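You operate a simulated robot arm through the tools that you are given. There is no shell and no other tool. Be economical: measure what you need, move in short steps, check, and stop when the job is done.

The job below is to be done with a simulated robot arm. You get a single attempt, and the scene is never put back.

## Task
Run hot soapy water in the sink for the washing-up.
Fine: strainer on the ledge, plug in, two pumps of soap, hot tap on till suds cover the water, then off.
Where things are to end (x, y in the base frame): steel strainer within 0.06 m of [0.88, -0.33].

The check looks at the end state, three seconds after you hand in, the way a careful person would. Anything else that was tipped, shoved, dropped, spilled or broken makes it a failure. A push-on lid holds only when it is set on centred and level and pressed home; a screw cap is set on level and turned clockwise until tight.

## Robot
A 6-joint arm with a three-finger gripper, fixed in place. Base frame: the origin is at the foot of the arm, x ahead of it, y to its left, z up; the work surface is at about z = 0.908. Readings come in m, degrees, newtons and seconds.
Its first joint turns from -166.0 to 166.0 degrees. Payload 4.89 kg.
Tool frame: the origin (TCP) lies between the finger pads and is the grasp point; the fingertips stand 0.03 m ahead of it; z points along the fingers, y is the line along which they close. The gripper opens to 0.164 m. The gripper's body begins 0.125 m behind the TCP.
Orientation is told as [roll, pitch, yaw] about the base's x, y, z axes, in that order, counted from this pose: with the fingers straight down and closing along the base's y, the tool's x points along the base's -x, its y along +y and its z along -z.

## Interface
- The arm moves only by the tool drive_tool. Its argument "commands" is a list of rows, each a list of 7 numbers: the finger opening in m, from 0 to 0.164, then the shift along the tool's x, y, z in m, then the turn, a rotation vector about the tool's x, y, z in degrees. In form: [[hand, tx, ty, tz, rx, ry, rz], ...]. A call has 1 to 12 rows; each row shifts and turns the commanded pose from where the row before left it, along the tool's axes as they then stand. Each row takes 0.2 s and may step no farther than 0.05 m and 8.6 degrees from the row before; otherwise, or with a gripper value out of range, the whole call is refused. A pose out of reach is approached as far as the arm can. The call stops where the force on the tool passes 50 N (or 10 N more than at its start, if that is more) or the arm is blocked; 0.2 s more then pass. The fingers move at their own pace (about 0.108 m/s each) and stop on an object; they squeeze with about 21 N. The grip force told is the motor's: it shows also when the fingers shut on nothing. Time passes only in rows, and 0.2 s behind the last, so rows that do not move let the fingers close. It gives the time, the measured TCP pose, the force on the tool (base axes), the opening and the grip force at its end, in the units of the frame above (readings bear some noise), with the torque about the TCP (base axes, N m) and any sound that the robot's microphone picked up.
- Cameras (640 x 400 px; columns grow to the right, rows downward): "scene" is fixed at [0.4, -0.5012, 1.6936]; the picture's right is [0.72, -0.69, 0.00], its down [-0.65, -0.68, -0.34] and it looks along [0.23, 0.24, -0.94] (base axes); focal length 293 px, centre (320, 200). "wrist" rides on the gripper at [0.076, -0.002, -0.152] in the tool frame; the picture's right is [0.02, 1.00, 0.00], its down [-0.88, 0.02, -0.47] and it looks along [-0.47, 0.01, 0.88] (tool axes); focal length 247 px, centre (320, 200). There is no depth. A picture from a camera that has moved, and an enlarged one, comes with that camera's place and axes in the base frame and with its lens.
- camera(camera): a new picture of that camera. The clock stands still meanwhile.
- raise_lower(by): slides the trunk up (or, below 0, down) by that many m; the arm rides with it, the base frame stays. It gives what a move gives, with no picture.
- zoom(camera, box): a new picture of the part [left, top, right, bottom] of that camera's present view, enlarged. The clock stands still meanwhile.
- job_done(): hands the job in; it is judged then, once.

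Go step by step. Nothing tells you positions but the pictures and the camera data: compare them with the known pose of the tool, close in by small moves and look again before you grip or let go. The budget is 120 turns and 68 pictures, counting those below and the enlarged ones. Unless the task says otherwise, let go and move clear before handing in, and close with one line.

The tools are called after "Call:" as a command line: name --pt "numbers of a row" for each row, then --argument value for the rest, lists and objects as JSON in quotes. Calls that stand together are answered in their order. drive_tool: Moves the arm, as the interface text tells. Its arguments: {"type":"object","properties":{"commands":{"type":"array","items":{"type":"array","items":{"type":"number"}}}},"required":["commands"]} The other tools are called the same way: raise_lower (by) slides the trunk up or down; camera (camera) takes a picture; zoom (camera, box) takes an enlarged picture of a part of a camera's view; job_done () hands the job in.

At the start:

```text
time: 0.0
tcp_pos: [0.5382, -0.2129, 1.2775]
orientation: [0.0, 0.1, 0.0]
contact_force: [0.3, 0.5, -0.4]
torque: [-0.02, -0.01, 0.02]
grip_width: 0.1639
grip_force: 0.0
trunk travel left (down, up): [-0.175, 0.215]
```

scene: 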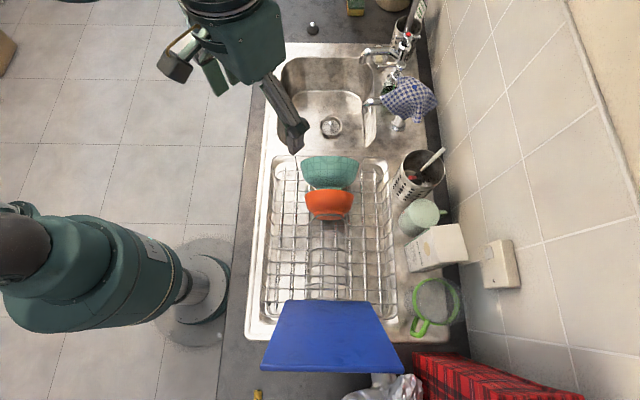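
wrist: 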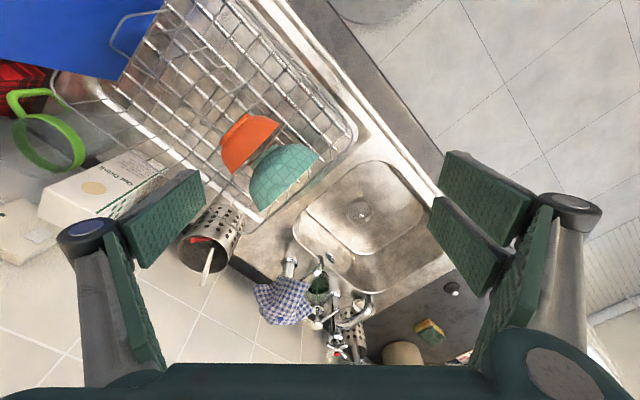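

I see a sink with a strainer in its drain, taps partly hidden by a checked cloth, and a round stopper-like thing on the counter. I'll enlarge the relevant areas first.

Call:
zoom --camera "scene" --box '[340, 0, 450, 140]'

Call:
zoom --camera "scene" --box '[260, 0, 400, 150]'

Call:
zoom --camera "wrist" --box '[240, 150, 480, 370]'

```text
2.86 times, centred on (395, 70) of scene
camera zoom: at [0.4, -0.5012, 1.6936], right [0.72, -0.69, 0.0], down [-0.65, -0.68, -0.34], along [0.23, 0.24, -0.94], focal length 838 px, centre (106, 571)
```

zoom: 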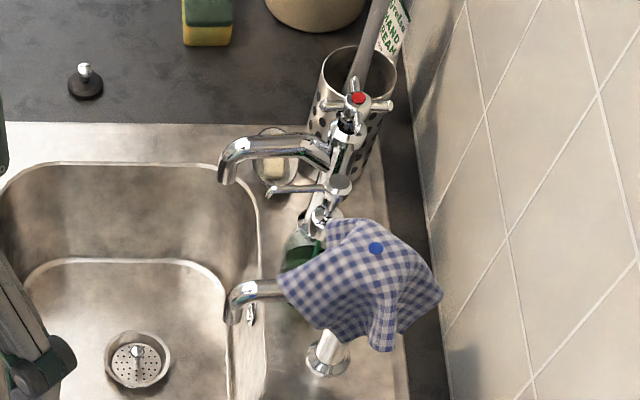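

```text
2.67 times, centred on (330, 75) of scene
camera zoom: at [0.4, -0.5012, 1.6936], right [0.72, -0.69, 0.0], down [-0.65, -0.68, -0.34], along [0.23, 0.24, -0.94], focal length 782 px, centre (293, 533)
```

zoom: 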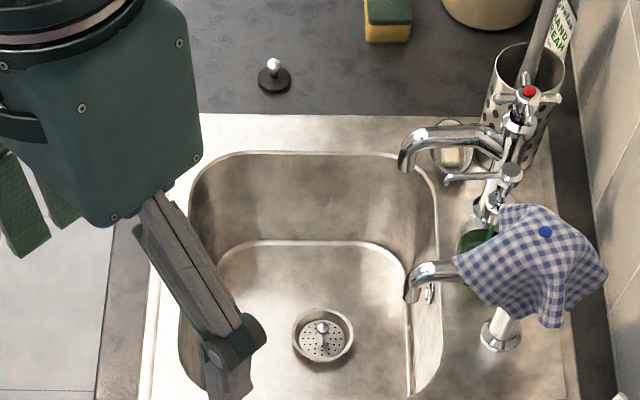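

```text
1.82 times, centred on (360, 260) of wrist
camera zoom: at [0.4618, -0.2145, 1.429], right [-0.02, 1.0, 0.0], down [0.88, 0.02, 0.47], along [0.47, 0.01, -0.88], focal length 449 px, centre (247, 91)
```

zoom: 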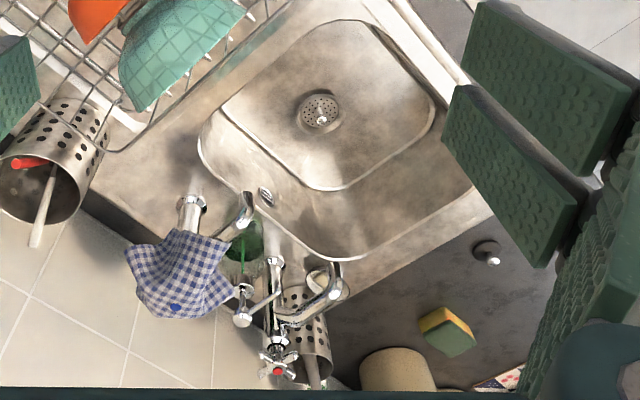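

The strainer sits at about (0.849, -0.086, 0.775) and the plug at about (1.02, 0.187). The hot tap (red dot) is at about (1.06, -0.16, 1.08) and the pump at about (0.985, -0.21, 1.065). I'll move in over the sink for a closer look.

Call:
drive_tool --pt "0.06 -0.045 0.018 0.01 0 0 0" --pt "0.06 -0.045 0.018 0.01 0 0 0" --pt "0.06 -0.045 0.018 0.01 0 0 0" --pt "0.06 -0.045 0.018 0.01 0 0 0" --pt "0.06 -0.045 0.018 0.01 0 0 0" --pt "0.06 0 0 0 0 0 0"

Call:
camera --camera "wrist"

Call:
camera --camera "scene"

```text
time: 1.4
tcp_pos: [0.7643, -0.1238, 1.2256]
orientation: [0.0, 0.0, 0.0]
contact_force: [0.9, -0.5, -1.0]
torque: [-0.02, 0.21, 0.01]
grip_width: 0.0603
grip_force: 0.0
trunk travel left (down, up): [-0.175, 0.215]
```

```text
62 pictures are left
camera wrist: at [0.6872, -0.1256, 1.3767], right [-0.02, 1.0, 0.0], down [0.88, 0.02, 0.47], along [0.47, 0.01, -0.88], focal length 247 px, centre (320, 200)
```

wrist: 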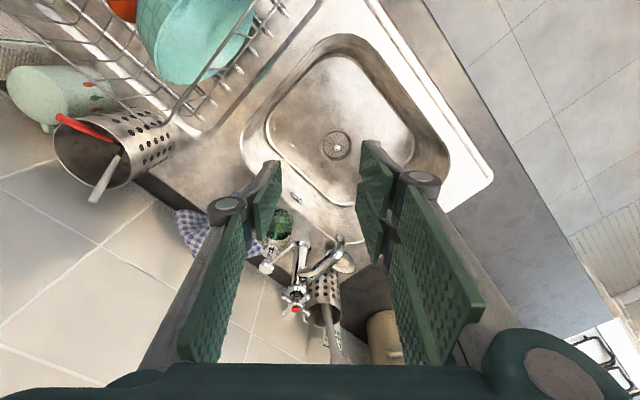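

```text
61 pictures are left
```

scene: 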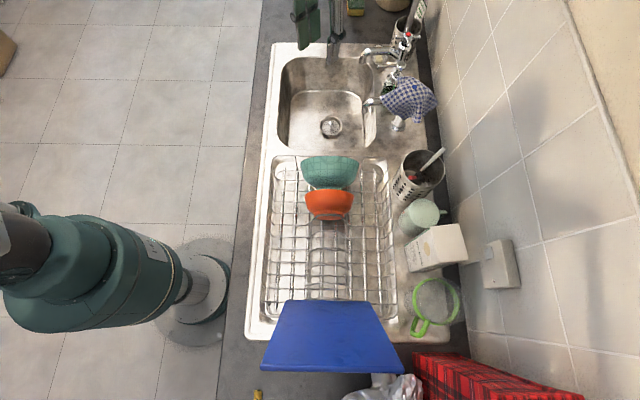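

Checking the strainer and the taps again in closer detail from here.

Call:
zoom --camera "wrist" --box '[240, 90, 420, 210]'

Call:
zoom --camera "wrist" --box '[220, 180, 400, 360]'

Call:
zoom --camera "scene" --box '[350, 20, 440, 140]'

```text
3.33 times, centred on (330, 150) of wrist
camera zoom: at [0.6872, -0.1256, 1.3767], right [-0.02, 1.0, 0.0], down [0.88, 0.02, 0.47], along [0.47, 0.01, -0.88], focal length 823 px, centre (287, 367)
```

zoom: 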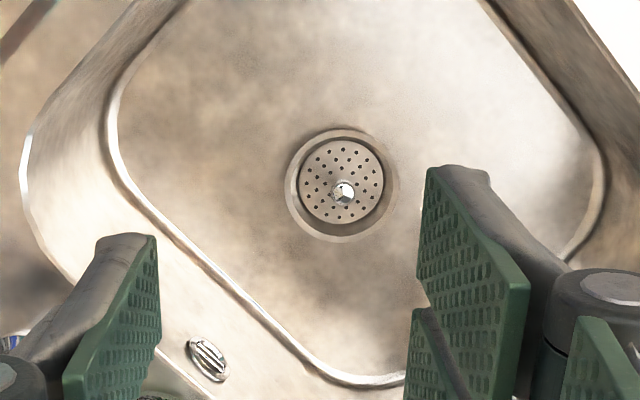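

```text
2.22 times, centred on (310, 270) of wrist
camera zoom: at [0.6872, -0.1256, 1.3767], right [-0.02, 1.0, 0.0], down [0.88, 0.02, 0.47], along [0.47, 0.01, -0.88], focal length 549 px, centre (342, 44)
```

zoom: 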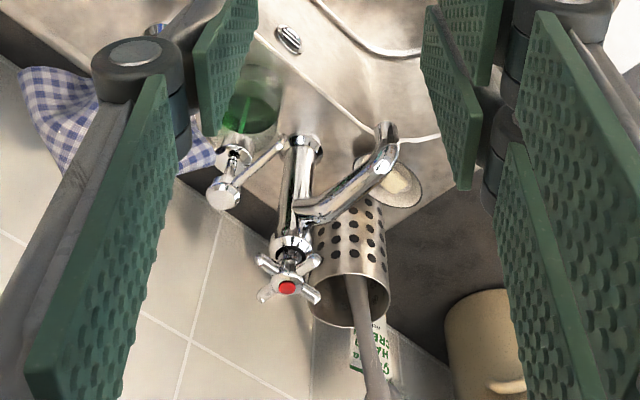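

```text
3.33 times, centred on (395, 80) of scene
camera zoom: at [0.4, -0.5012, 1.6936], right [0.72, -0.69, 0.0], down [-0.65, -0.68, -0.34], along [0.23, 0.24, -0.94], focal length 977 px, centre (70, 600)
```

zoom: 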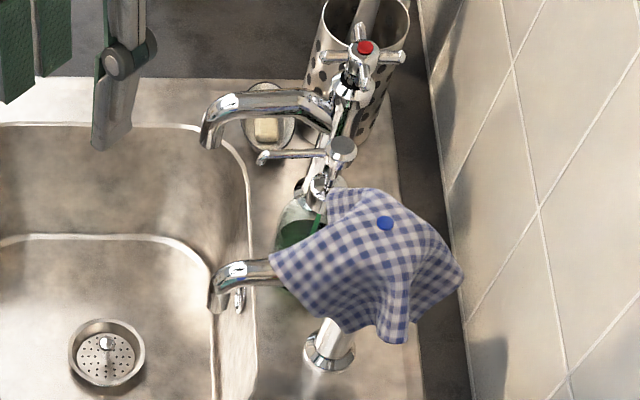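

The knob of the strainer comes out at (0.856, -0.081, 0.785) from two views. I'll descend above it and check before gripping.

Call:
drive_tool --pt "0.06 -0.046 0.0215 0 0 0 0" --pt "0.06 -0.046 0.0215 0.02 0 0 0" --pt "0.06 0 0 0.05 0 0 0" --pt "0.06 0 0 0.05 0 0 0" --pt "0.05 0 0 0.05 0 0 0" --pt "0.04 0 0 0.05 0 0 0" --pt "0.04 0 0 0.05 0 0 0" --pt "0.04 0 0 0.05 0 0 0" --pt "0.04 0 0 0.04 0 0 0" --pt "0.04 0 0 0 0 0 0"

Call:
camera --camera "wrist"

```text
refused: row 1 steps farther than a row can; nothing moved
```

```text
57 pictures are left
camera wrist: at [0.6872, -0.1256, 1.3767], right [-0.02, 1.0, 0.0], down [0.88, 0.02, 0.47], along [0.47, 0.01, -0.88], focal length 247 px, centre (320, 200)
```

wrist: 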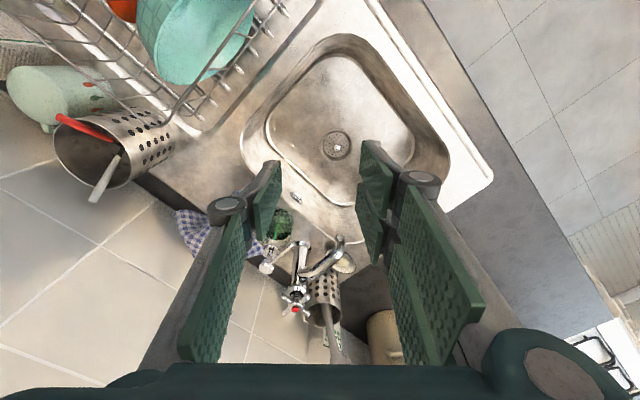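

The row was slightly over the step limit, so nothing moved. Same move again with smaller steps.

Call:
drive_tool --pt "0.06 -0.031 0.0143 0 0 0 0" --pt "0.06 -0.031 0.0143 0 0 0 0" --pt "0.06 -0.03 0.0143 0.02 0 0 0" --pt "0.06 0 0 0.048 0 0 0" --pt "0.06 0 0 0.048 0 0 0" --pt "0.05 0 0 0.048 0 0 0" --pt "0.04 0 0 0.048 0 0 0" --pt "0.04 0 0 0.048 0 0 0" --pt "0.04 0 0 0.048 0 0 0" --pt "0.04 0 0 0.04 0 0 0" --pt "0.04 0 0 0 0 0 0"

Call:
camera --camera "wrist"

```text
time: 3.8
tcp_pos: [0.8553, -0.0806, 0.8805]
orientation: [-0.1, 0.0, 0.0]
contact_force: [0.7, 0.3, 0.8]
torque: [-0.02, 0.05, 0.01]
grip_width: 0.0402
grip_force: 0.0
trunk travel left (down, up): [-0.175, 0.215]
```

```text
56 pictures are left
camera wrist: at [0.7795, -0.0819, 1.0314], right [-0.02, 1.0, 0.0], down [0.88, 0.02, 0.47], along [0.47, 0.01, -0.88], focal length 247 px, centre (320, 200)
```

wrist: 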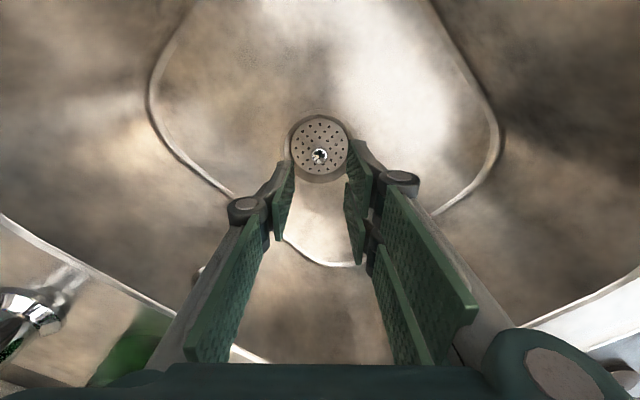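

The knob lines up to within a few mm, about 3 mm further ahead. I'll descend to put the tips around it.

Call:
drive_tool --pt "0.04 -0.003 0 0.03 0 0 0" --pt "0.04 0 0 0.03 0 0 0" --pt "0.04 0 0 0.007 0 0 0" --pt "0.04 0 0 0 0 0 0"

Call:
zoom --camera "wrist" --box '[230, 100, 410, 220]'

```text
time: 4.8
tcp_pos: [0.857, -0.083, 0.8134]
orientation: [0.0, 0.0, 0.0]
contact_force: [0.5, -0.5, -0.6]
torque: [0.0, 0.03, 0.03]
grip_width: 0.0402
grip_force: 0.0
trunk travel left (down, up): [-0.175, 0.215]
```

```text
3.33 times, centred on (320, 160) of wrist
camera zoom: at [0.7807, -0.0829, 0.9644], right [-0.02, 1.0, 0.0], down [0.88, 0.02, 0.47], along [0.47, 0.01, -0.88], focal length 823 px, centre (320, 333)
```

zoom: 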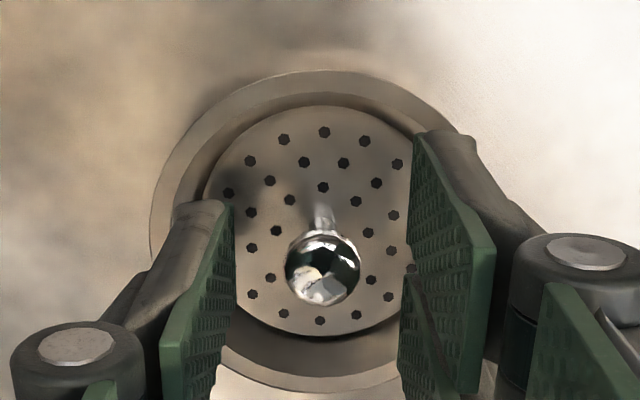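

The ball knob is between the fingertips, with the plate well below. I'll go 8 mm lower and close on it.

Call:
drive_tool --pt "0.04 0 0 0.01 0 0 0" --pt "0.0 0 0 0 0 0 0" --pt "0.0 0 0 0 0 0 0" --pt "0.0 0 0 0 0 0 0"

Call:
zoom --camera "wrist" --box '[230, 100, 410, 220]'

```text
time: 5.8
tcp_pos: [0.8585, -0.0818, 0.8036]
orientation: [0.0, -0.1, 0.1]
contact_force: [0.0, -1.1, -0.5]
torque: [-0.03, -0.01, 0.01]
grip_width: 0.0165
grip_force: 20.1
trunk travel left (down, up): [-0.175, 0.215]
```

```text
3.33 times, centred on (320, 160) of wrist
camera zoom: at [0.7815, -0.0829, 0.9543], right [-0.02, 1.0, 0.0], down [0.88, 0.02, 0.47], along [0.47, 0.01, -0.88], focal length 823 px, centre (320, 333)
```

zoom: 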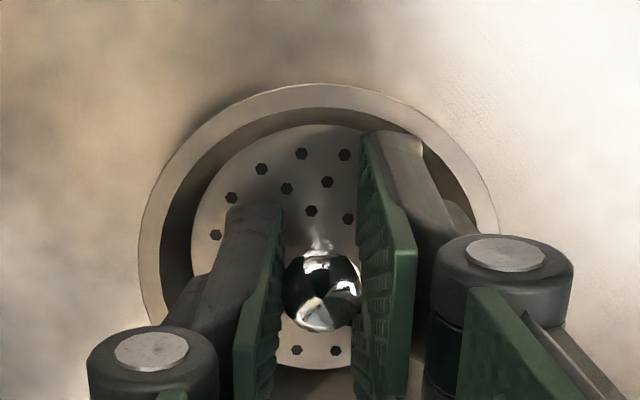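

Gripped at 16.5 mm. Lifting it out of the sink.

Call:
drive_tool --pt "0.0 0 0 -0.02 0 0 0" --pt "0.0 0 0 -0.04 0 0 0" --pt "0.0 0 0 -0.048 0 0 0" --pt "0.0 0 0 -0.048 0 0 0" --pt "0.0 0 0 -0.048 0 0 0" --pt "0.0 0 0 -0.048 0 0 0" --pt "0.0 0 0 -0.048 0 0 0" --pt "0.0 0 0 -0.048 0 0 0" --pt "0.0 0 0 -0.048 0 0 0" --pt "0 0 0 0 0 0 0"

Call:
camera --camera "wrist"

```text
time: 8.0
tcp_pos: [0.858, -0.0807, 1.1995]
orientation: [-0.1, 0.1, 0.1]
contact_force: [0.4, -0.2, -0.5]
torque: [-0.03, -0.09, 0.01]
grip_width: 0.0
grip_force: 20.8
trunk travel left (down, up): [-0.175, 0.215]
```

```text
53 pictures are left
camera wrist: at [0.7818, -0.0819, 1.351], right [-0.02, 1.0, 0.0], down [0.88, 0.02, 0.47], along [0.47, 0.01, -0.88], focal length 247 px, centre (320, 200)
```

wrist: 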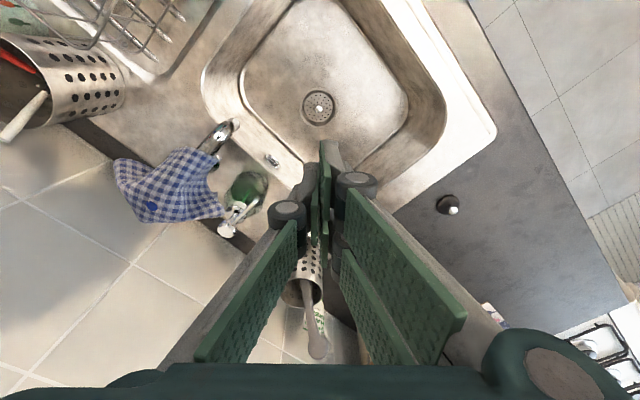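

The strainer slipped out of the fingers and is still in the drain. I'll go back with the ball better centred and the tips a little deeper, then lift slowly while watching the force.

Call:
drive_tool --pt "0.04 -0.002 0 0.048 0 0 0" --pt "0.04 0 0 0.048 0 0 0" --pt "0.04 0 0 0.048 0 0 0" --pt "0.04 0 0 0.048 0 0 0" --pt "0.04 0 0 0.048 0 0 0" --pt "0.04 0 0 0.048 0 0 0" --pt "0.04 0 0 0.048 0 0 0" --pt "0.04 0 0 0.04 0 0 0" --pt "0.04 0 0 0.012 0 0 0" --pt "0.04 0 0 0 0 0 0"

Call:
zoom --camera "wrist" --box '[230, 100, 410, 220]'

```text
time: 10.2
tcp_pos: [0.8576, -0.0792, 0.8093]
orientation: [0.0, 0.0, 0.1]
contact_force: [0.3, 0.1, -1.2]
torque: [0.02, 0.05, -0.04]
grip_width: 0.0399
grip_force: 0.1
trunk travel left (down, up): [-0.175, 0.215]
```

```text
3.33 times, centred on (320, 160) of wrist
camera zoom: at [0.7813, -0.0803, 0.961], right [-0.02, 1.0, 0.0], down [0.88, 0.02, 0.47], along [0.47, 0.01, -0.88], focal length 823 px, centre (320, 333)
```

zoom: 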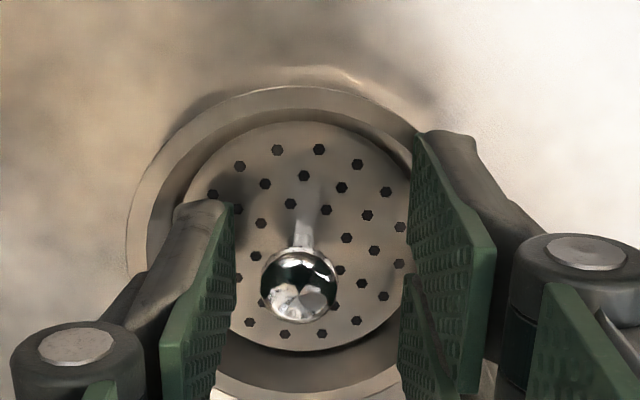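

The strainer stayed put; the ball is about 4 mm ahead and 4 mm to the right of the tool. I'll centre, go slightly lower, close, and lift slowly.

Call:
drive_tool --pt "0.04 -0.004 -0.0045 0.0 0 0 0" --pt "0.04 0 0 0.012 0 0 0" --pt "0.0 0 0 0 0 0 0" --pt "0.0 0 0 0 0 0 0" --pt "0.0 0 0 0 0 0 0" --pt "0.0 0 0 -0.006 0 0 0" --pt "0.0 0 0 -0.006 0 0 0" --pt "0.0 0 0 -0.006 0 0 0"

Call:
zoom --camera "wrist" --box '[230, 100, 410, 220]'

```text
time: 10.8
tcp_pos: [0.862, -0.0853, 0.8026]
orientation: [0.1, -0.2, 0.0]
contact_force: [-6.4, -0.7, 16.4]
torque: [0.42, -0.53, 0.04]
grip_width: 0.0169
grip_force: 21.4
trunk travel left (down, up): [-0.175, 0.215]
stopped in row 3: the force on the tool passed its limit at 64 N (the readings are from after the stop); the commanded pose is now the measured one
```

```text
3.33 times, centred on (320, 160) of wrist
camera zoom: at [0.7859, -0.086, 0.9538], right [-0.02, 1.0, 0.0], down [0.88, 0.02, 0.48], along [0.48, 0.01, -0.88], focal length 823 px, centre (320, 333)
```

zoom: 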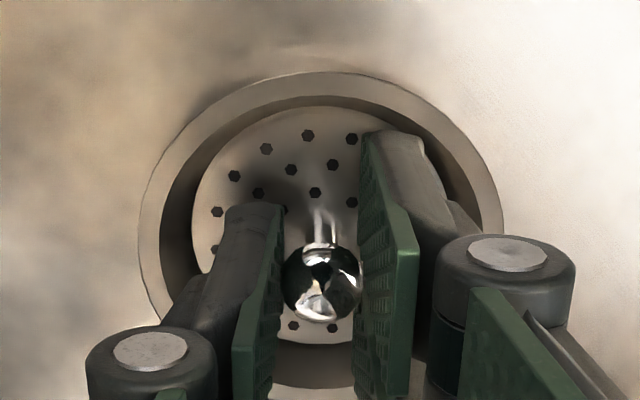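

The tips touched down, and the ball is now gripped at 16.9 mm. Now I'll lift slowly and watch.

Call:
drive_tool --pt "0.0 0 0 0 0 0 0" --pt "0.0 0 0 -0.003 0 0 0" --pt "0.0 0 0 -0.004 0 0 0" --pt "0.0 0 0 -0.004 0 0 0" --pt "0.0 0 0 -0.004 0 0 0" --pt "0.0 0 0 -0.004 0 0 0"

Call:
zoom --camera "wrist" --box '[230, 100, 410, 220]'

```text
time: 12.2
tcp_pos: [0.8651, -0.0833, 0.8202]
orientation: [0.1, -0.1, 0.0]
contact_force: [0.6, -0.3, -0.8]
torque: [0.03, 0.01, 0.03]
grip_width: 0.016
grip_force: 20.5
trunk travel left (down, up): [-0.175, 0.215]
```

```text
3.33 times, centred on (320, 160) of wrist
camera zoom: at [0.7872, -0.0847, 0.9719], right [-0.02, 1.0, 0.0], down [0.88, 0.02, 0.47], along [0.47, 0.01, -0.88], focal length 823 px, centre (320, 333)
```

zoom: 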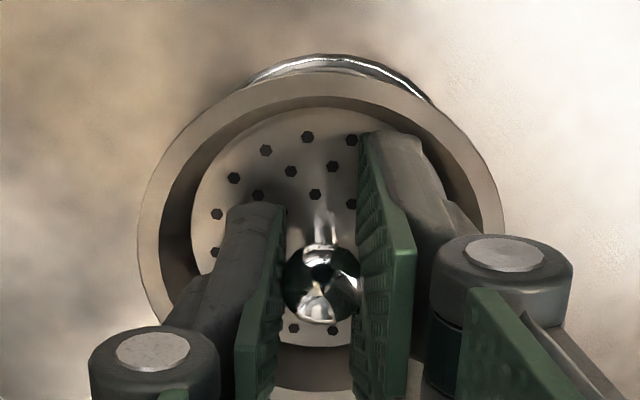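

It is lifting: the whole strainer cup, flange included, has risen off the drain. I'll continue gently.

Call:
drive_tool --pt "0.0 0 0 -0.008 0 0 0" --pt "0.0 0 0 -0.012 0 0 0" --pt "0.0 0 0 -0.015 0 0 0" --pt "0.0 0 0 -0.018 0 0 0" --pt "0.0 0 0 -0.018 0 0 0" --pt "0.0 0 0 -0.018 0 0 0" --pt "0.0 0 0 -0.015 0 0 0" --pt "0.0 0 0 -0.01 0 0 0" --pt "0.0 0 0 -0.005 0 0 0"

Call:
camera --camera "wrist"

```text
time: 14.2
tcp_pos: [0.8634, -0.0846, 0.939]
orientation: [0.1, -0.2, 0.1]
contact_force: [-0.1, 0.7, -0.3]
torque: [0.02, 0.03, -0.02]
grip_width: 0.0159
grip_force: 20.9
trunk travel left (down, up): [-0.175, 0.215]
```

```text
49 pictures are left
camera wrist: at [0.7864, -0.0854, 1.0912], right [-0.02, 1.0, 0.0], down [0.88, 0.02, 0.47], along [0.47, 0.01, -0.88], focal length 247 px, centre (320, 200)
```

wrist: 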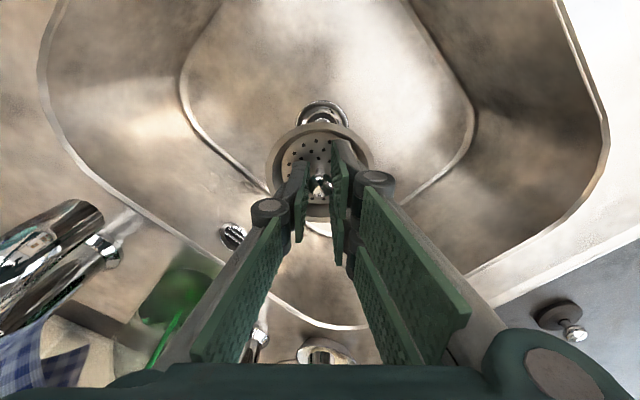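

The strainer is held. I'll raise it above tap height and carry it to the right, over the ledge.

Call:
drive_tool --pt "0.0 0 0 -0.015 0 0 0" --pt "0.0 0 0 -0.03 0 0 0" --pt "0.0 0 0 -0.035 0 0 0" --pt "0.0 0 0 -0.035 0 0 0" --pt "0.0 0 0 -0.035 0 0 0" --pt "0.0 0 0 -0.035 0 0 0" --pt "0.0 0 0 -0.035 0 0 0" --pt "0.0 0.006 -0.015 -0.02 0 0 0" --pt "0.0 0.006 -0.03 -0.01 0 0 0" --pt "0.0 0.003 -0.035 0 0 0 0" --pt "0.0 0 -0.035 0 0 0 0" --pt "0.0 0 -0.03 0 0 0 0"

Call:
drive_tool --pt "0.0 0 -0.03 0 0 0 0" --pt "0.0 0 -0.035 0 0 0 0" --pt "0.0 0 -0.035 0 0 0 0" --pt "0.0 0 -0.02 0 0 0 0" --pt "0.0 0 -0.012 0 0 0 -3" --pt "0 0 0 0 0 0 -6" --pt "0 0 0 0 0 0 -6" --pt "0 0 0 0 0 0 -6" --pt "0 0 0 0 0 0 -6" --pt "0 0 0 0 0 0 -3" --pt "0 0 0 0 0 0 0"

Call:
camera --camera "wrist"

Call:
camera --camera "scene"

```text
time: 16.8
tcp_pos: [0.8463, -0.2282, 1.1913]
orientation: [0.1, -0.1, 0.1]
contact_force: [0.3, 1.1, -0.3]
torque: [-0.17, 0.03, -0.01]
grip_width: 0.0161
grip_force: 21.3
trunk travel left (down, up): [-0.175, 0.215]
```

```text
time: 19.2
tcp_pos: [0.848, -0.3609, 1.1882]
orientation: [0.2, 0.0, 30.1]
contact_force: [0.5, -0.3, -1.5]
torque: [0.0, 0.02, -0.04]
grip_width: 0.0161
grip_force: 21.5
trunk travel left (down, up): [-0.175, 0.215]
```

```text
48 pictures are left
camera wrist: at [0.7827, -0.4003, 1.3401], right [-0.52, 0.85, 0.0], down [0.75, 0.46, 0.48], along [0.41, 0.25, -0.88], focal length 247 px, centre (320, 200)
```

wrist: 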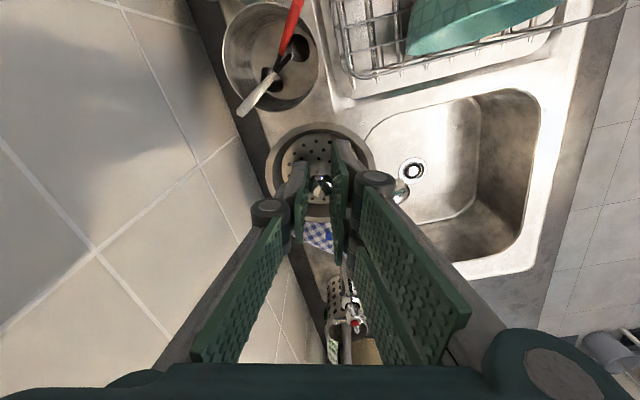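

```text
47 pictures are left
```

scene: 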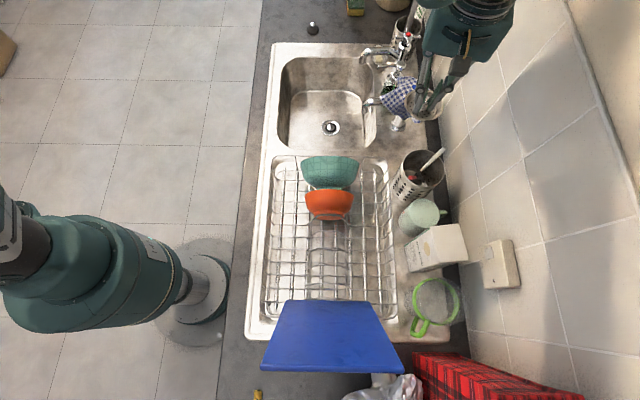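

The strainer is held and the drain is clear, centred at about (0.859, -0.087). I'll aim the strainer at (0.866, -0.356), between the utensil basket and the cloth, and lower it part way.

Call:
drive_tool --pt "0 -0.018 -0.0047 0.01 0 0 0" --pt "0 0 0 0.03 0 0 0" --pt "0 0 0 0.035 0 0 0" --pt "0 0 0 0.035 0 0 0" --pt "0 0 0 0.035 0 0 0" --pt "0 0 0 0.03 0 0 0" --pt "0 0 0 0.015 0 0 0" --pt "0 0 0 0 0 0 0"

Call:
camera --camera "wrist"

Call:
zoom --camera "scene" --box '[350, 60, 490, 210]'

```text
time: 21.0
tcp_pos: [0.8661, -0.3554, 0.9977]
orientation: [0.1, -0.1, 30.0]
contact_force: [0.3, -0.6, -1.5]
torque: [0.03, 0.06, -0.04]
grip_width: 0.0162
grip_force: 20.8
trunk travel left (down, up): [-0.175, 0.215]
```

```text
46 pictures are left
camera wrist: at [0.7994, -0.3947, 1.1486], right [-0.52, 0.85, 0.0], down [0.75, 0.46, 0.48], along [0.41, 0.25, -0.88], focal length 247 px, centre (320, 200)
```

wrist: 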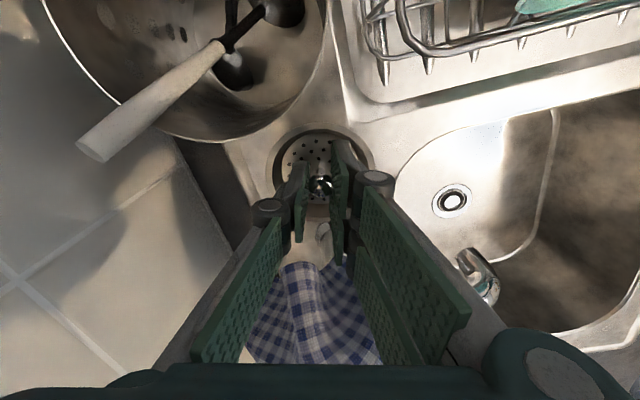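

```text
2.67 times, centred on (420, 135) of scene
camera zoom: at [0.4, -0.5012, 1.6936], right [0.72, -0.69, 0.0], down [-0.65, -0.68, -0.34], along [0.23, 0.24, -0.94], focal length 782 px, centre (53, 373)
```

zoom: 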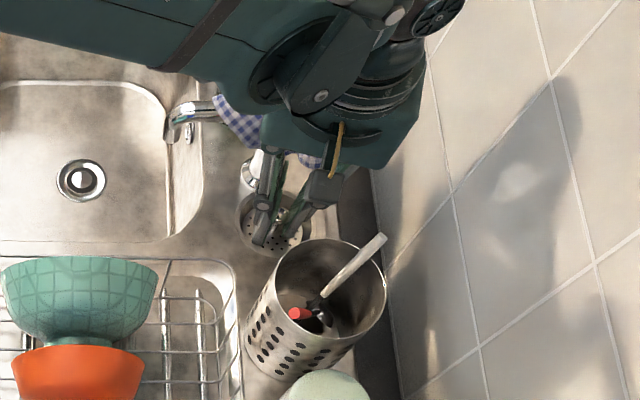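

The spot is clear: basket on one side, cloth on the other. I'll lower in small steps until contact.

Call:
drive_tool --pt "0 0 0 0.012 0 0 0" --pt "0 0 0 0.012 0 0 0" --pt "0 0 0 0.004 0 0 0" --pt "0 0 0 0.003 0 0 0" --pt "0 0 0 0 0 0 0"

Call:
zoom --camera "wrist" --box '[240, 100, 420, 230]'

```text
time: 22.2
tcp_pos: [0.8671, -0.3548, 0.9685]
orientation: [0.1, -0.2, 30.1]
contact_force: [0.0, -0.1, 0.5]
torque: [0.0, 0.0, -0.04]
grip_width: 0.0159
grip_force: 21.0
trunk travel left (down, up): [-0.175, 0.215]
```

```text
3.08 times, centred on (330, 165) of wrist
camera zoom: at [0.8009, -0.3946, 1.1187], right [-0.52, 0.85, 0.0], down [0.75, 0.46, 0.48], along [0.41, 0.25, -0.88], focal length 760 px, centre (289, 308)
```

zoom: 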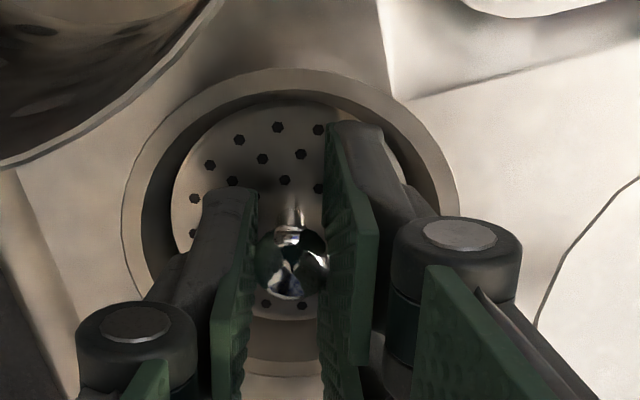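

No contact yet. Continuing down in millimetre steps.

Call:
drive_tool --pt "0 0 0 0.003 0 0 0" --pt "0 0 0 0.003 0 0 0" --pt "0 0 0 0.002 0 0 0" --pt "0 0 0 0 0 0 0"

```text
time: 23.2
tcp_pos: [0.8672, -0.3562, 0.96]
orientation: [0.1, -0.1, 30.1]
contact_force: [0.6, 0.4, -1.0]
torque: [-0.01, -0.02, 0.01]
grip_width: 0.0161
grip_force: 20.6
trunk travel left (down, up): [-0.175, 0.215]
```

Call:
drive_tool --pt "0 0 0 0.003 0 0 0" --pt "0 0 0 0.003 0 0 0" --pt "0 0 0 0.002 0 0 0" --pt "0 0 0 0 0 0 0"

Call:
drive_tool --pt "0 0 0 0.002 0 0 0" --pt "0 0 0 0.002 0 0 0" --pt "0 0 0 0 0 0 0"

```text
time: 24.2
tcp_pos: [0.8679, -0.3548, 0.953]
orientation: [0.0, -0.2, 30.1]
contact_force: [2.6, -2.2, 19.8]
torque: [0.33, -0.53, -0.11]
grip_width: 0.016
grip_force: 20.6
trunk travel left (down, up): [-0.175, 0.215]
```

```text
time: 25.0
tcp_pos: [0.8668, -0.3563, 0.9503]
orientation: [-0.1, -0.3, 30.1]
contact_force: [7.6, -1.9, 48.9]
torque: [0.5, -0.3, -0.08]
grip_width: 0.0158
grip_force: 21.5
trunk travel left (down, up): [-0.175, 0.215]
```

Contact: the strainer is down on the ledge. I'll ease the pressure off, open the fingers slightly and rise straight up.

Call:
drive_tool --pt "0 0 0 -0.003 0 0 0" --pt "0 0 0 -0.0025 0 0 0" --pt "0.02 0 0 0 0 0 0" --pt "0.035 0 0 0 0 0 0" --pt "0.035 0 0 0 0 0 0" --pt "0.035 0 0 -0.02 0 0 0" --pt "0.035 0 0 -0.04 0 0 0" --pt "0.035 0 0 -0.04 0 0 0" --pt "0.035 0 0 -0.04 0 0 0" --pt "0.035 0 0 -0.04 0 0 0" --pt "0.035 0 0 -0.04 0 0 0" --pt "0.035 0 0 0 0 0 0"

Call:
camera --camera "wrist"

```text
time: 27.6
tcp_pos: [0.866, -0.3566, 1.174]
orientation: [0.0, -0.1, 30.1]
contact_force: [-0.5, 0.3, 0.2]
torque: [-0.03, -0.1, -0.01]
grip_width: 0.0349
grip_force: 0.0
trunk travel left (down, up): [-0.175, 0.215]
```

```text
43 pictures are left
camera wrist: at [0.7998, -0.396, 1.3254], right [-0.52, 0.85, 0.0], down [0.75, 0.46, 0.48], along [0.41, 0.25, -0.88], focal length 247 px, centre (320, 200)
```

wrist: 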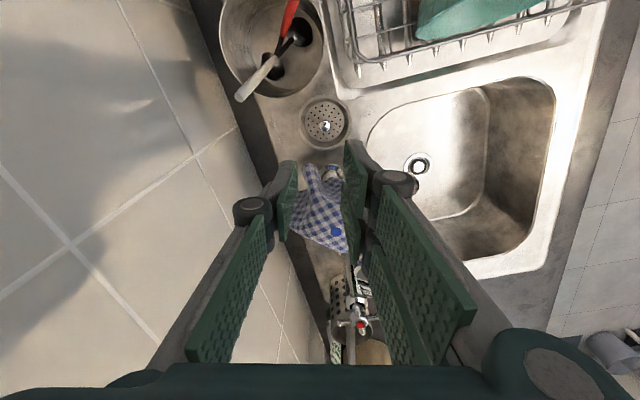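

The strainer stands upright on the ledge at about (0.867, -0.356), within tolerance. Next I'll swing over to the plug and tilt the tool outward to reach it.

Call:
drive_tool --pt "0.05 0 0 -0.03 0 0 7" --pt "0.05 0 0 -0.03 0 0 7" --pt "0.05 0 0 -0.02 0 0 6" --pt "0.05 -0.002 0.045 0 0 0 0" --pt "0.05 -0.002 0.045 0 0 0 0" --pt "0.05 -0.002 0.045 0 0 0 0" --pt "0.05 -0.002 0.045 0 0 0 0" --pt "0.05 -0.002 0.045 0 0 0 0" --pt "0.05 -0.002 0.045 0 0 0 0" --pt "0.05 -0.002 0.045 0 0 0 0" --pt "0.05 -0.002 0.045 0 0 0 0" --pt "0.05 0 0.045 0 0 0 0"

Call:
drive_tool --pt "0.05 0 0.04 0 0 0 0" --pt "0.05 0 0.04 0 0 -7 0" --pt "0.05 0 0 0 0 -7 0" --pt "0.05 0 0 0 0 -7 0" --pt "0.05 0 0 0 0 -7 0" --pt "0.05 0 0 0 0 -7 0" --pt "0.05 0 0 0.03 0 0 0" --pt "0.05 0 0 0 0 0 0"

Call:
camera --camera "wrist"

```text
time: 30.2
tcp_pos: [0.8129, 0.0428, 1.2555]
orientation: [0.1, -0.1, 9.9]
contact_force: [1.1, -1.0, 0.0]
torque: [0.27, 0.04, 0.01]
grip_width: 0.0499
grip_force: 0.0
trunk travel left (down, up): [-0.175, 0.215]
```

```text
time: 32.0
tcp_pos: [0.816, 0.1266, 1.2284]
orientation: [0.0, -35.2, 10.1]
contact_force: [-1.0, 0.0, 1.0]
torque: [0.0, -0.01, -0.02]
grip_width: 0.0501
grip_force: 0.0
trunk travel left (down, up): [-0.175, 0.215]
```

```text
42 pictures are left
camera wrist: at [0.668, 0.0986, 1.3088], right [-0.19, 0.98, -0.01], down [0.44, 0.1, 0.89], along [0.88, 0.17, -0.45], focal length 247 px, centre (320, 200)
```

wrist: 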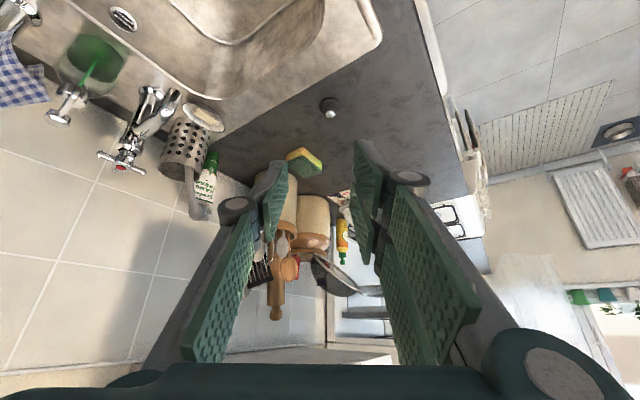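

Zooming on the plug to see its shape and refine its position.

Call:
zoom --camera "wrist" --box '[280, 70, 380, 140]'

```text
5.71 times, centred on (330, 105) of wrist
camera zoom: at [0.668, 0.0986, 1.3088], right [-0.19, 0.98, -0.01], down [0.44, 0.1, 0.89], along [0.88, 0.17, -0.45], focal length 1411 px, centre (263, 743)
```

zoom: 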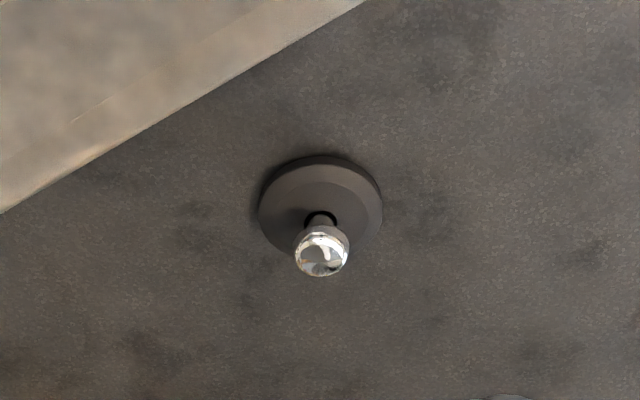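

The plug's ball knob is at about (1.017, 0.184, 0.939), and it is almost straight ahead along the tool axis. I'll approach most of the way and check.

Call:
drive_tool --pt "0.05 -0.001 0.011 0.04 0 0 0" --pt "0.05 -0.001 0.011 0.04 0 0 0" --pt "0.05 -0.001 0 0.045 0 0 0" --pt "0.05 -0.001 0 0.045 0 0 0" --pt "0.05 -0.001 0 0.045 0 0 0" --pt "0.05 0 0 0.045 0 0 0" --pt "0.05 0 0 0 0 0 0"

Call:
camera --camera "wrist"

```text
time: 33.6
tcp_pos: [0.9623, 0.1759, 1.0206]
orientation: [0.0, -35.1, 10.0]
contact_force: [1.2, 0.5, -0.9]
torque: [0.02, 0.03, 0.02]
grip_width: 0.0503
grip_force: 0.1
trunk travel left (down, up): [-0.175, 0.215]
```

```text
40 pictures are left
camera wrist: at [0.8136, 0.149, 1.101], right [-0.19, 0.98, -0.01], down [0.44, 0.1, 0.89], along [0.88, 0.17, -0.45], focal length 247 px, centre (320, 200)
```

wrist: 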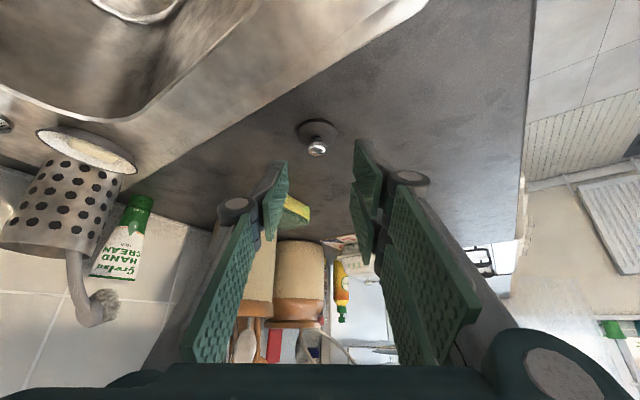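

The knob is where I computed it. I'll move the last 8 cm, then check before closing.

Call:
drive_tool --pt "0.05 0.0027 -0.001 0.03 0 0 0" --pt "0.05 0 0 0.03 0 0 0" --pt "0.05 0 0 0.015 0 0 0" --pt "0.05 0 0 0.006 0 0 0" --pt "0.05 0 0 0 0 0 0"

Call:
zoom --camera "wrist" --box '[230, 120, 410, 240]'

```text
time: 34.8
tcp_pos: [1.0058, 0.1848, 0.9528]
orientation: [0.1, -35.1, 10.0]
contact_force: [-0.3, 1.5, -0.3]
torque: [-0.01, 0.03, 0.03]
grip_width: 0.05
grip_force: 0.0
trunk travel left (down, up): [-0.175, 0.215]
```

```text
3.33 times, centred on (320, 180) of wrist
camera zoom: at [0.858, 0.1568, 1.0319], right [-0.19, 0.98, -0.01], down [0.44, 0.1, 0.89], along [0.88, 0.17, -0.45], focal length 823 px, centre (320, 267)
```

zoom: 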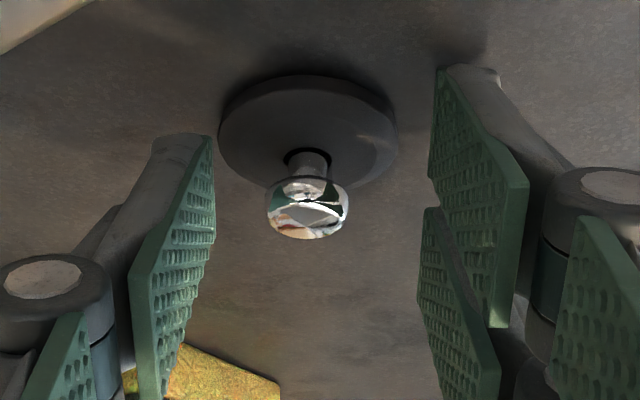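

The knob is between the pads, 3 mm off-centre; I'll correct, close, and lift slightly straight up.

Call:
drive_tool --pt "0.05 0 -0.003 0.002 0 0 0" --pt "0.0 0 0 0 0 0 0" --pt "0.0 0 0 0 0 0 0" --pt "0.0 0 0 0 0 0 0" --pt "0.0 -0.0017 0 -0.0025 0 0 0" --pt "0.0 -0.0029 0 -0.0041 0 0 0" --pt "0.0 -0.0057 0 -0.0082 0 0 0" --pt "0.0 -0.0057 0 -0.0082 0 0 0" --pt "0.0 -0.0057 0 -0.0082 0 0 0" --pt "0 0 0 0 0 0 0"

Call:
zoom --camera "wrist" --box '[230, 120, 410, 240]'

```text
time: 37.0
tcp_pos: [1.0068, 0.1795, 0.9886]
orientation: [0.1, -35.1, 10.0]
contact_force: [-0.3, -1.1, -1.4]
torque: [0.0, 0.03, 0.0]
grip_width: 0.0197
grip_force: 20.6
trunk travel left (down, up): [-0.175, 0.215]
```

```text
3.33 times, centred on (320, 180) of wrist
camera zoom: at [0.8589, 0.1523, 1.068], right [-0.19, 0.98, -0.01], down [0.44, 0.1, 0.89], along [0.88, 0.17, -0.45], focal length 823 px, centre (320, 267)
```

zoom: 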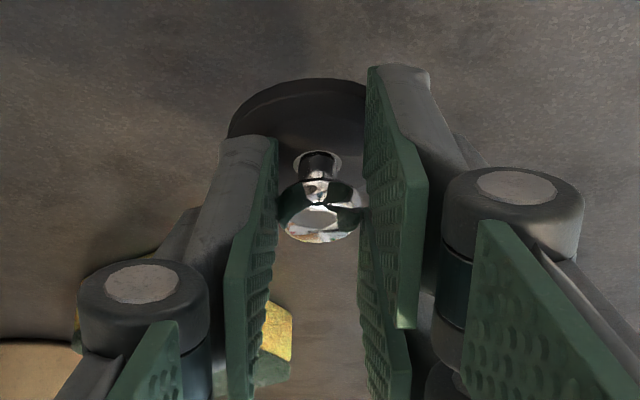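

The plug is held. I'll lift it, turn the hand toward the drain, and carry it over the sink at safe height.

Call:
drive_tool --pt "0 -0.012 0 -0.0172 0 0 0" --pt "0 -0.0207 0 -0.0295 0 0 0" --pt "0 -0.0207 0 -0.0295 0 0 0" --pt "0 -0.0207 0 -0.0295 0 0 0" --pt "0 -0.0207 0 -0.0295 0 0 0" --pt "0 -0.01 0 -0.0143 2.3 0 3.27" --pt "0 0 0 0 2.3 0 3.27" --pt "0 0 0 0 2.3 0 3.27" --pt "0 0 0 0 2.3 0 3.27" --pt "0 0 0 0 0 0 0"

Call:
drive_tool --pt "0 0.006 -0.0156 -0.0042 0 0 0" --pt "0 0.0118 -0.0312 -0.0083 0 0 0" --pt "0 0.0118 -0.0312 -0.0083 0 0 0" --pt "0 0.0118 -0.0312 -0.0083 0 0 0" --pt "0 0.0118 -0.0312 -0.0083 0 0 0" --pt "0 0.0118 -0.0312 -0.0083 0 0 0" --pt "0 0.0118 -0.0312 -0.0083 0 0 0" --pt "0 0.0118 -0.0312 -0.0083 0 0 0" --pt "0 0.0118 -0.0312 -0.0083 0 0 0" --pt "0 0.006 -0.0156 -0.0042 0 0 0" --pt "0 0 0 0 0 0 0"

Call:
camera --camera "wrist"

Call:
zoom --camera "scene" --box '[260, 0, 440, 150]'

```text
time: 39.2
tcp_pos: [1.007, 0.179, 1.1712]
orientation: [0.0, -35.1, -6.0]
contact_force: [-0.8, -0.2, -0.2]
torque: [-0.03, -0.01, 0.02]
grip_width: 0.0196
grip_force: 21.1
trunk travel left (down, up): [-0.175, 0.215]
```

```text
time: 41.6
tcp_pos: [0.8472, -0.0868, 1.1712]
orientation: [0.0, -35.1, -6.0]
contact_force: [0.4, -0.1, 0.0]
torque: [-0.01, 0.0, 0.02]
grip_width: 0.0196
grip_force: 21.4
trunk travel left (down, up): [-0.175, 0.215]
```

```text
37 pictures are left
camera wrist: at [0.6988, -0.0719, 1.2497], right [0.09, 1.0, -0.01], down [0.45, -0.03, 0.89], along [0.89, -0.08, -0.45], focal length 247 px, centre (320, 200)
```

wrist: 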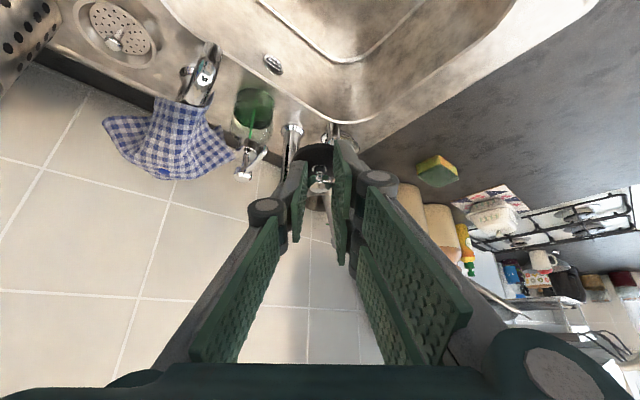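

```text
2.67 times, centred on (350, 75) of scene
camera zoom: at [0.4, -0.5012, 1.6936], right [0.72, -0.69, 0.0], down [-0.65, -0.68, -0.34], along [0.23, 0.24, -0.94], focal length 782 px, centre (240, 533)
```

zoom: 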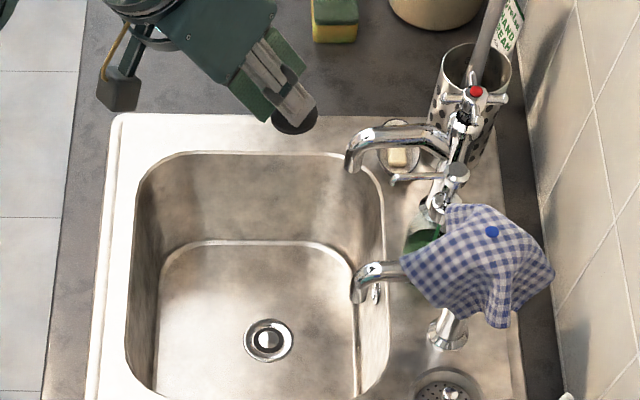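

The plug hangs level and well clear of the taps. I'll descend into the sink to just above the drain and compare.

Call:
drive_tool --pt "0 0.01 0 0.0143 0 0 0" --pt "0 0.02 0 0.0287 0 0 0" --pt "0 0.02 0 0.0287 0 0 0" --pt "0 0.02 0 0.0287 0 0 0" --pt "0 0.02 0 0.0287 0 0 0" --pt "0 0.02 0 0.0287 0 0 0" --pt "0 0.02 0 0.0287 0 0 0" --pt "0 0.02 0 0.0287 0 0 0" --pt "0 0.01 0 0.0143 0 0 0" --pt "0 0 0 0 0 0 0"

Call:
camera --camera "wrist"

Call:
zoom --camera "scene" --box '[260, 60, 400, 160]'

```text
time: 43.8
tcp_pos: [0.8493, -0.0842, 0.8906]
orientation: [0.2, -35.1, -6.0]
contact_force: [0.2, -1.3, 0.2]
torque: [0.01, 0.04, 0.0]
grip_width: 0.0194
grip_force: 21.2
trunk travel left (down, up): [-0.175, 0.215]
```

```text
35 pictures are left
camera wrist: at [0.6996, -0.0701, 0.9701], right [0.09, 1.0, -0.01], down [0.45, -0.03, 0.89], along [0.89, -0.08, -0.45], focal length 247 px, centre (320, 200)
```

wrist: 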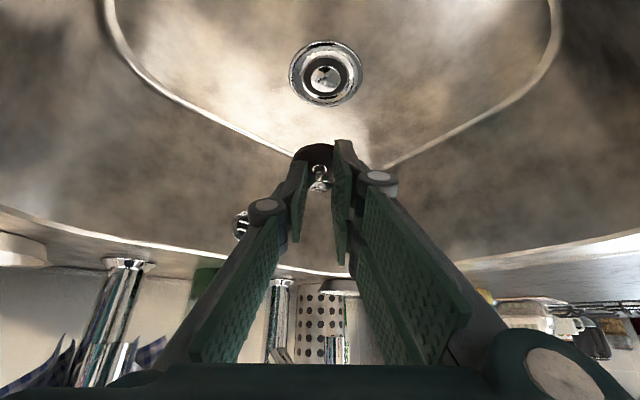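

```text
4.00 times, centred on (330, 110) of scene
camera zoom: at [0.4, -0.5012, 1.6936], right [0.72, -0.69, 0.0], down [-0.65, -0.68, -0.34], along [0.23, 0.24, -0.94], focal length 1173 px, centre (280, 560)
```

zoom: 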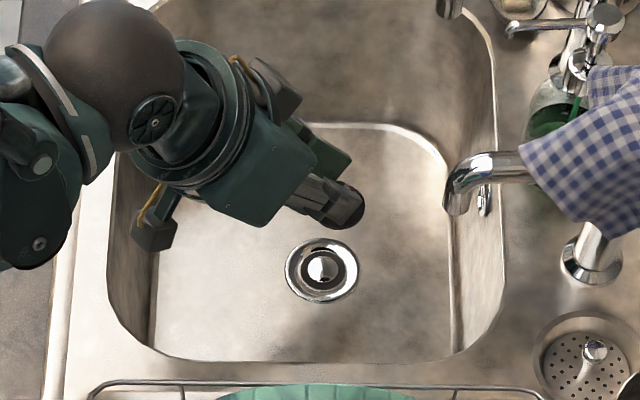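

Drain and plug line up to within a few mm; the drain looks about 4 mm to the left of the tool. I'll correct that and descend to just above it.

Call:
drive_tool --pt "0 0 0.004 0 0 0 0" --pt "0 0.0144 0 0.0205 0 0 0" --pt "0 0.0144 0 0.0205 0 0 0" --pt "0 0.008 0 0.0115 0 0 0" --pt "0 0 0 0 0 0 0"

Call:
zoom --camera "wrist" --box '[230, 60, 410, 220]'

Call:
zoom --camera "scene" --box '[290, 85, 370, 150]'

```text
time: 45.0
tcp_pos: [0.8498, -0.0813, 0.8272]
orientation: [0.2, -35.1, -6.0]
contact_force: [0.4, 0.3, -0.3]
torque: [0.02, 0.02, -0.01]
grip_width: 0.0196
grip_force: 20.6
trunk travel left (down, up): [-0.175, 0.215]
```

```text
2.50 times, centred on (320, 140) of wrist
camera zoom: at [0.7003, -0.0673, 0.9071], right [0.09, 1.0, -0.01], down [0.45, -0.03, 0.89], along [0.89, -0.08, -0.45], focal length 617 px, centre (320, 350)
```

zoom: 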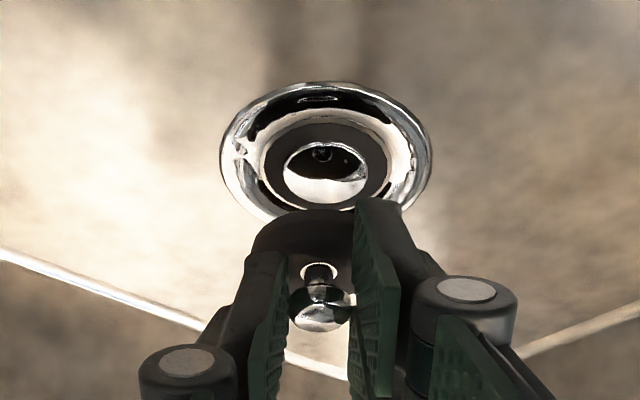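

```text
6.15 times, centred on (330, 118) of scene
camera zoom: at [0.4, -0.5012, 1.6936], right [0.72, -0.69, 0.0], down [-0.65, -0.68, -0.34], along [0.23, 0.24, -0.94], focal length 1804 px, centre (258, 708)
```

zoom: 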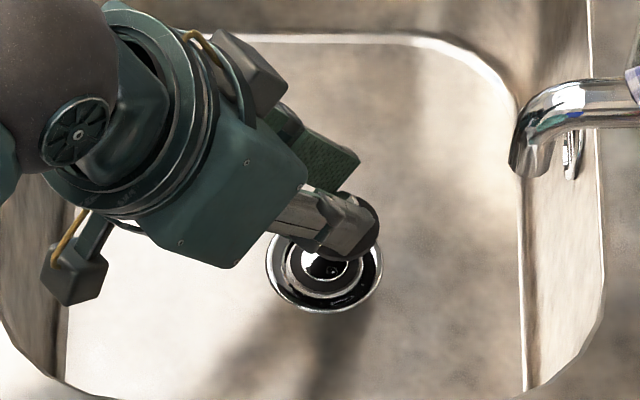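

I want a tighter look at the plug's alignment from the scene camera.

Call:
zoom --camera "scene" --box '[315, 105, 351, 138]'

```text
12.12 times, centred on (333, 122) of scene
camera zoom: at [0.4, -0.5012, 1.6936], right [0.72, -0.69, 0.0], down [-0.65, -0.68, -0.34], along [0.23, 0.24, -0.94], focal length 3554 px, centre (162, 1152)
```

zoom: 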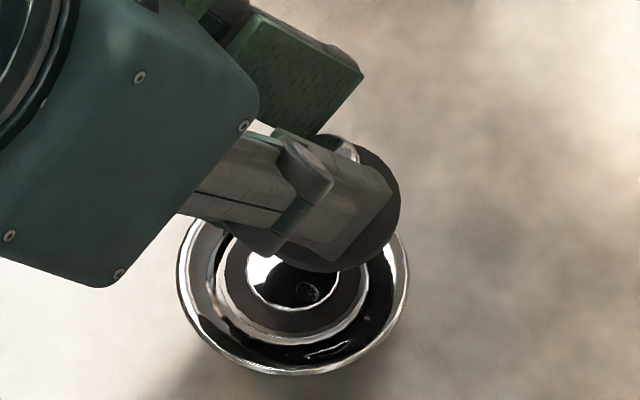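

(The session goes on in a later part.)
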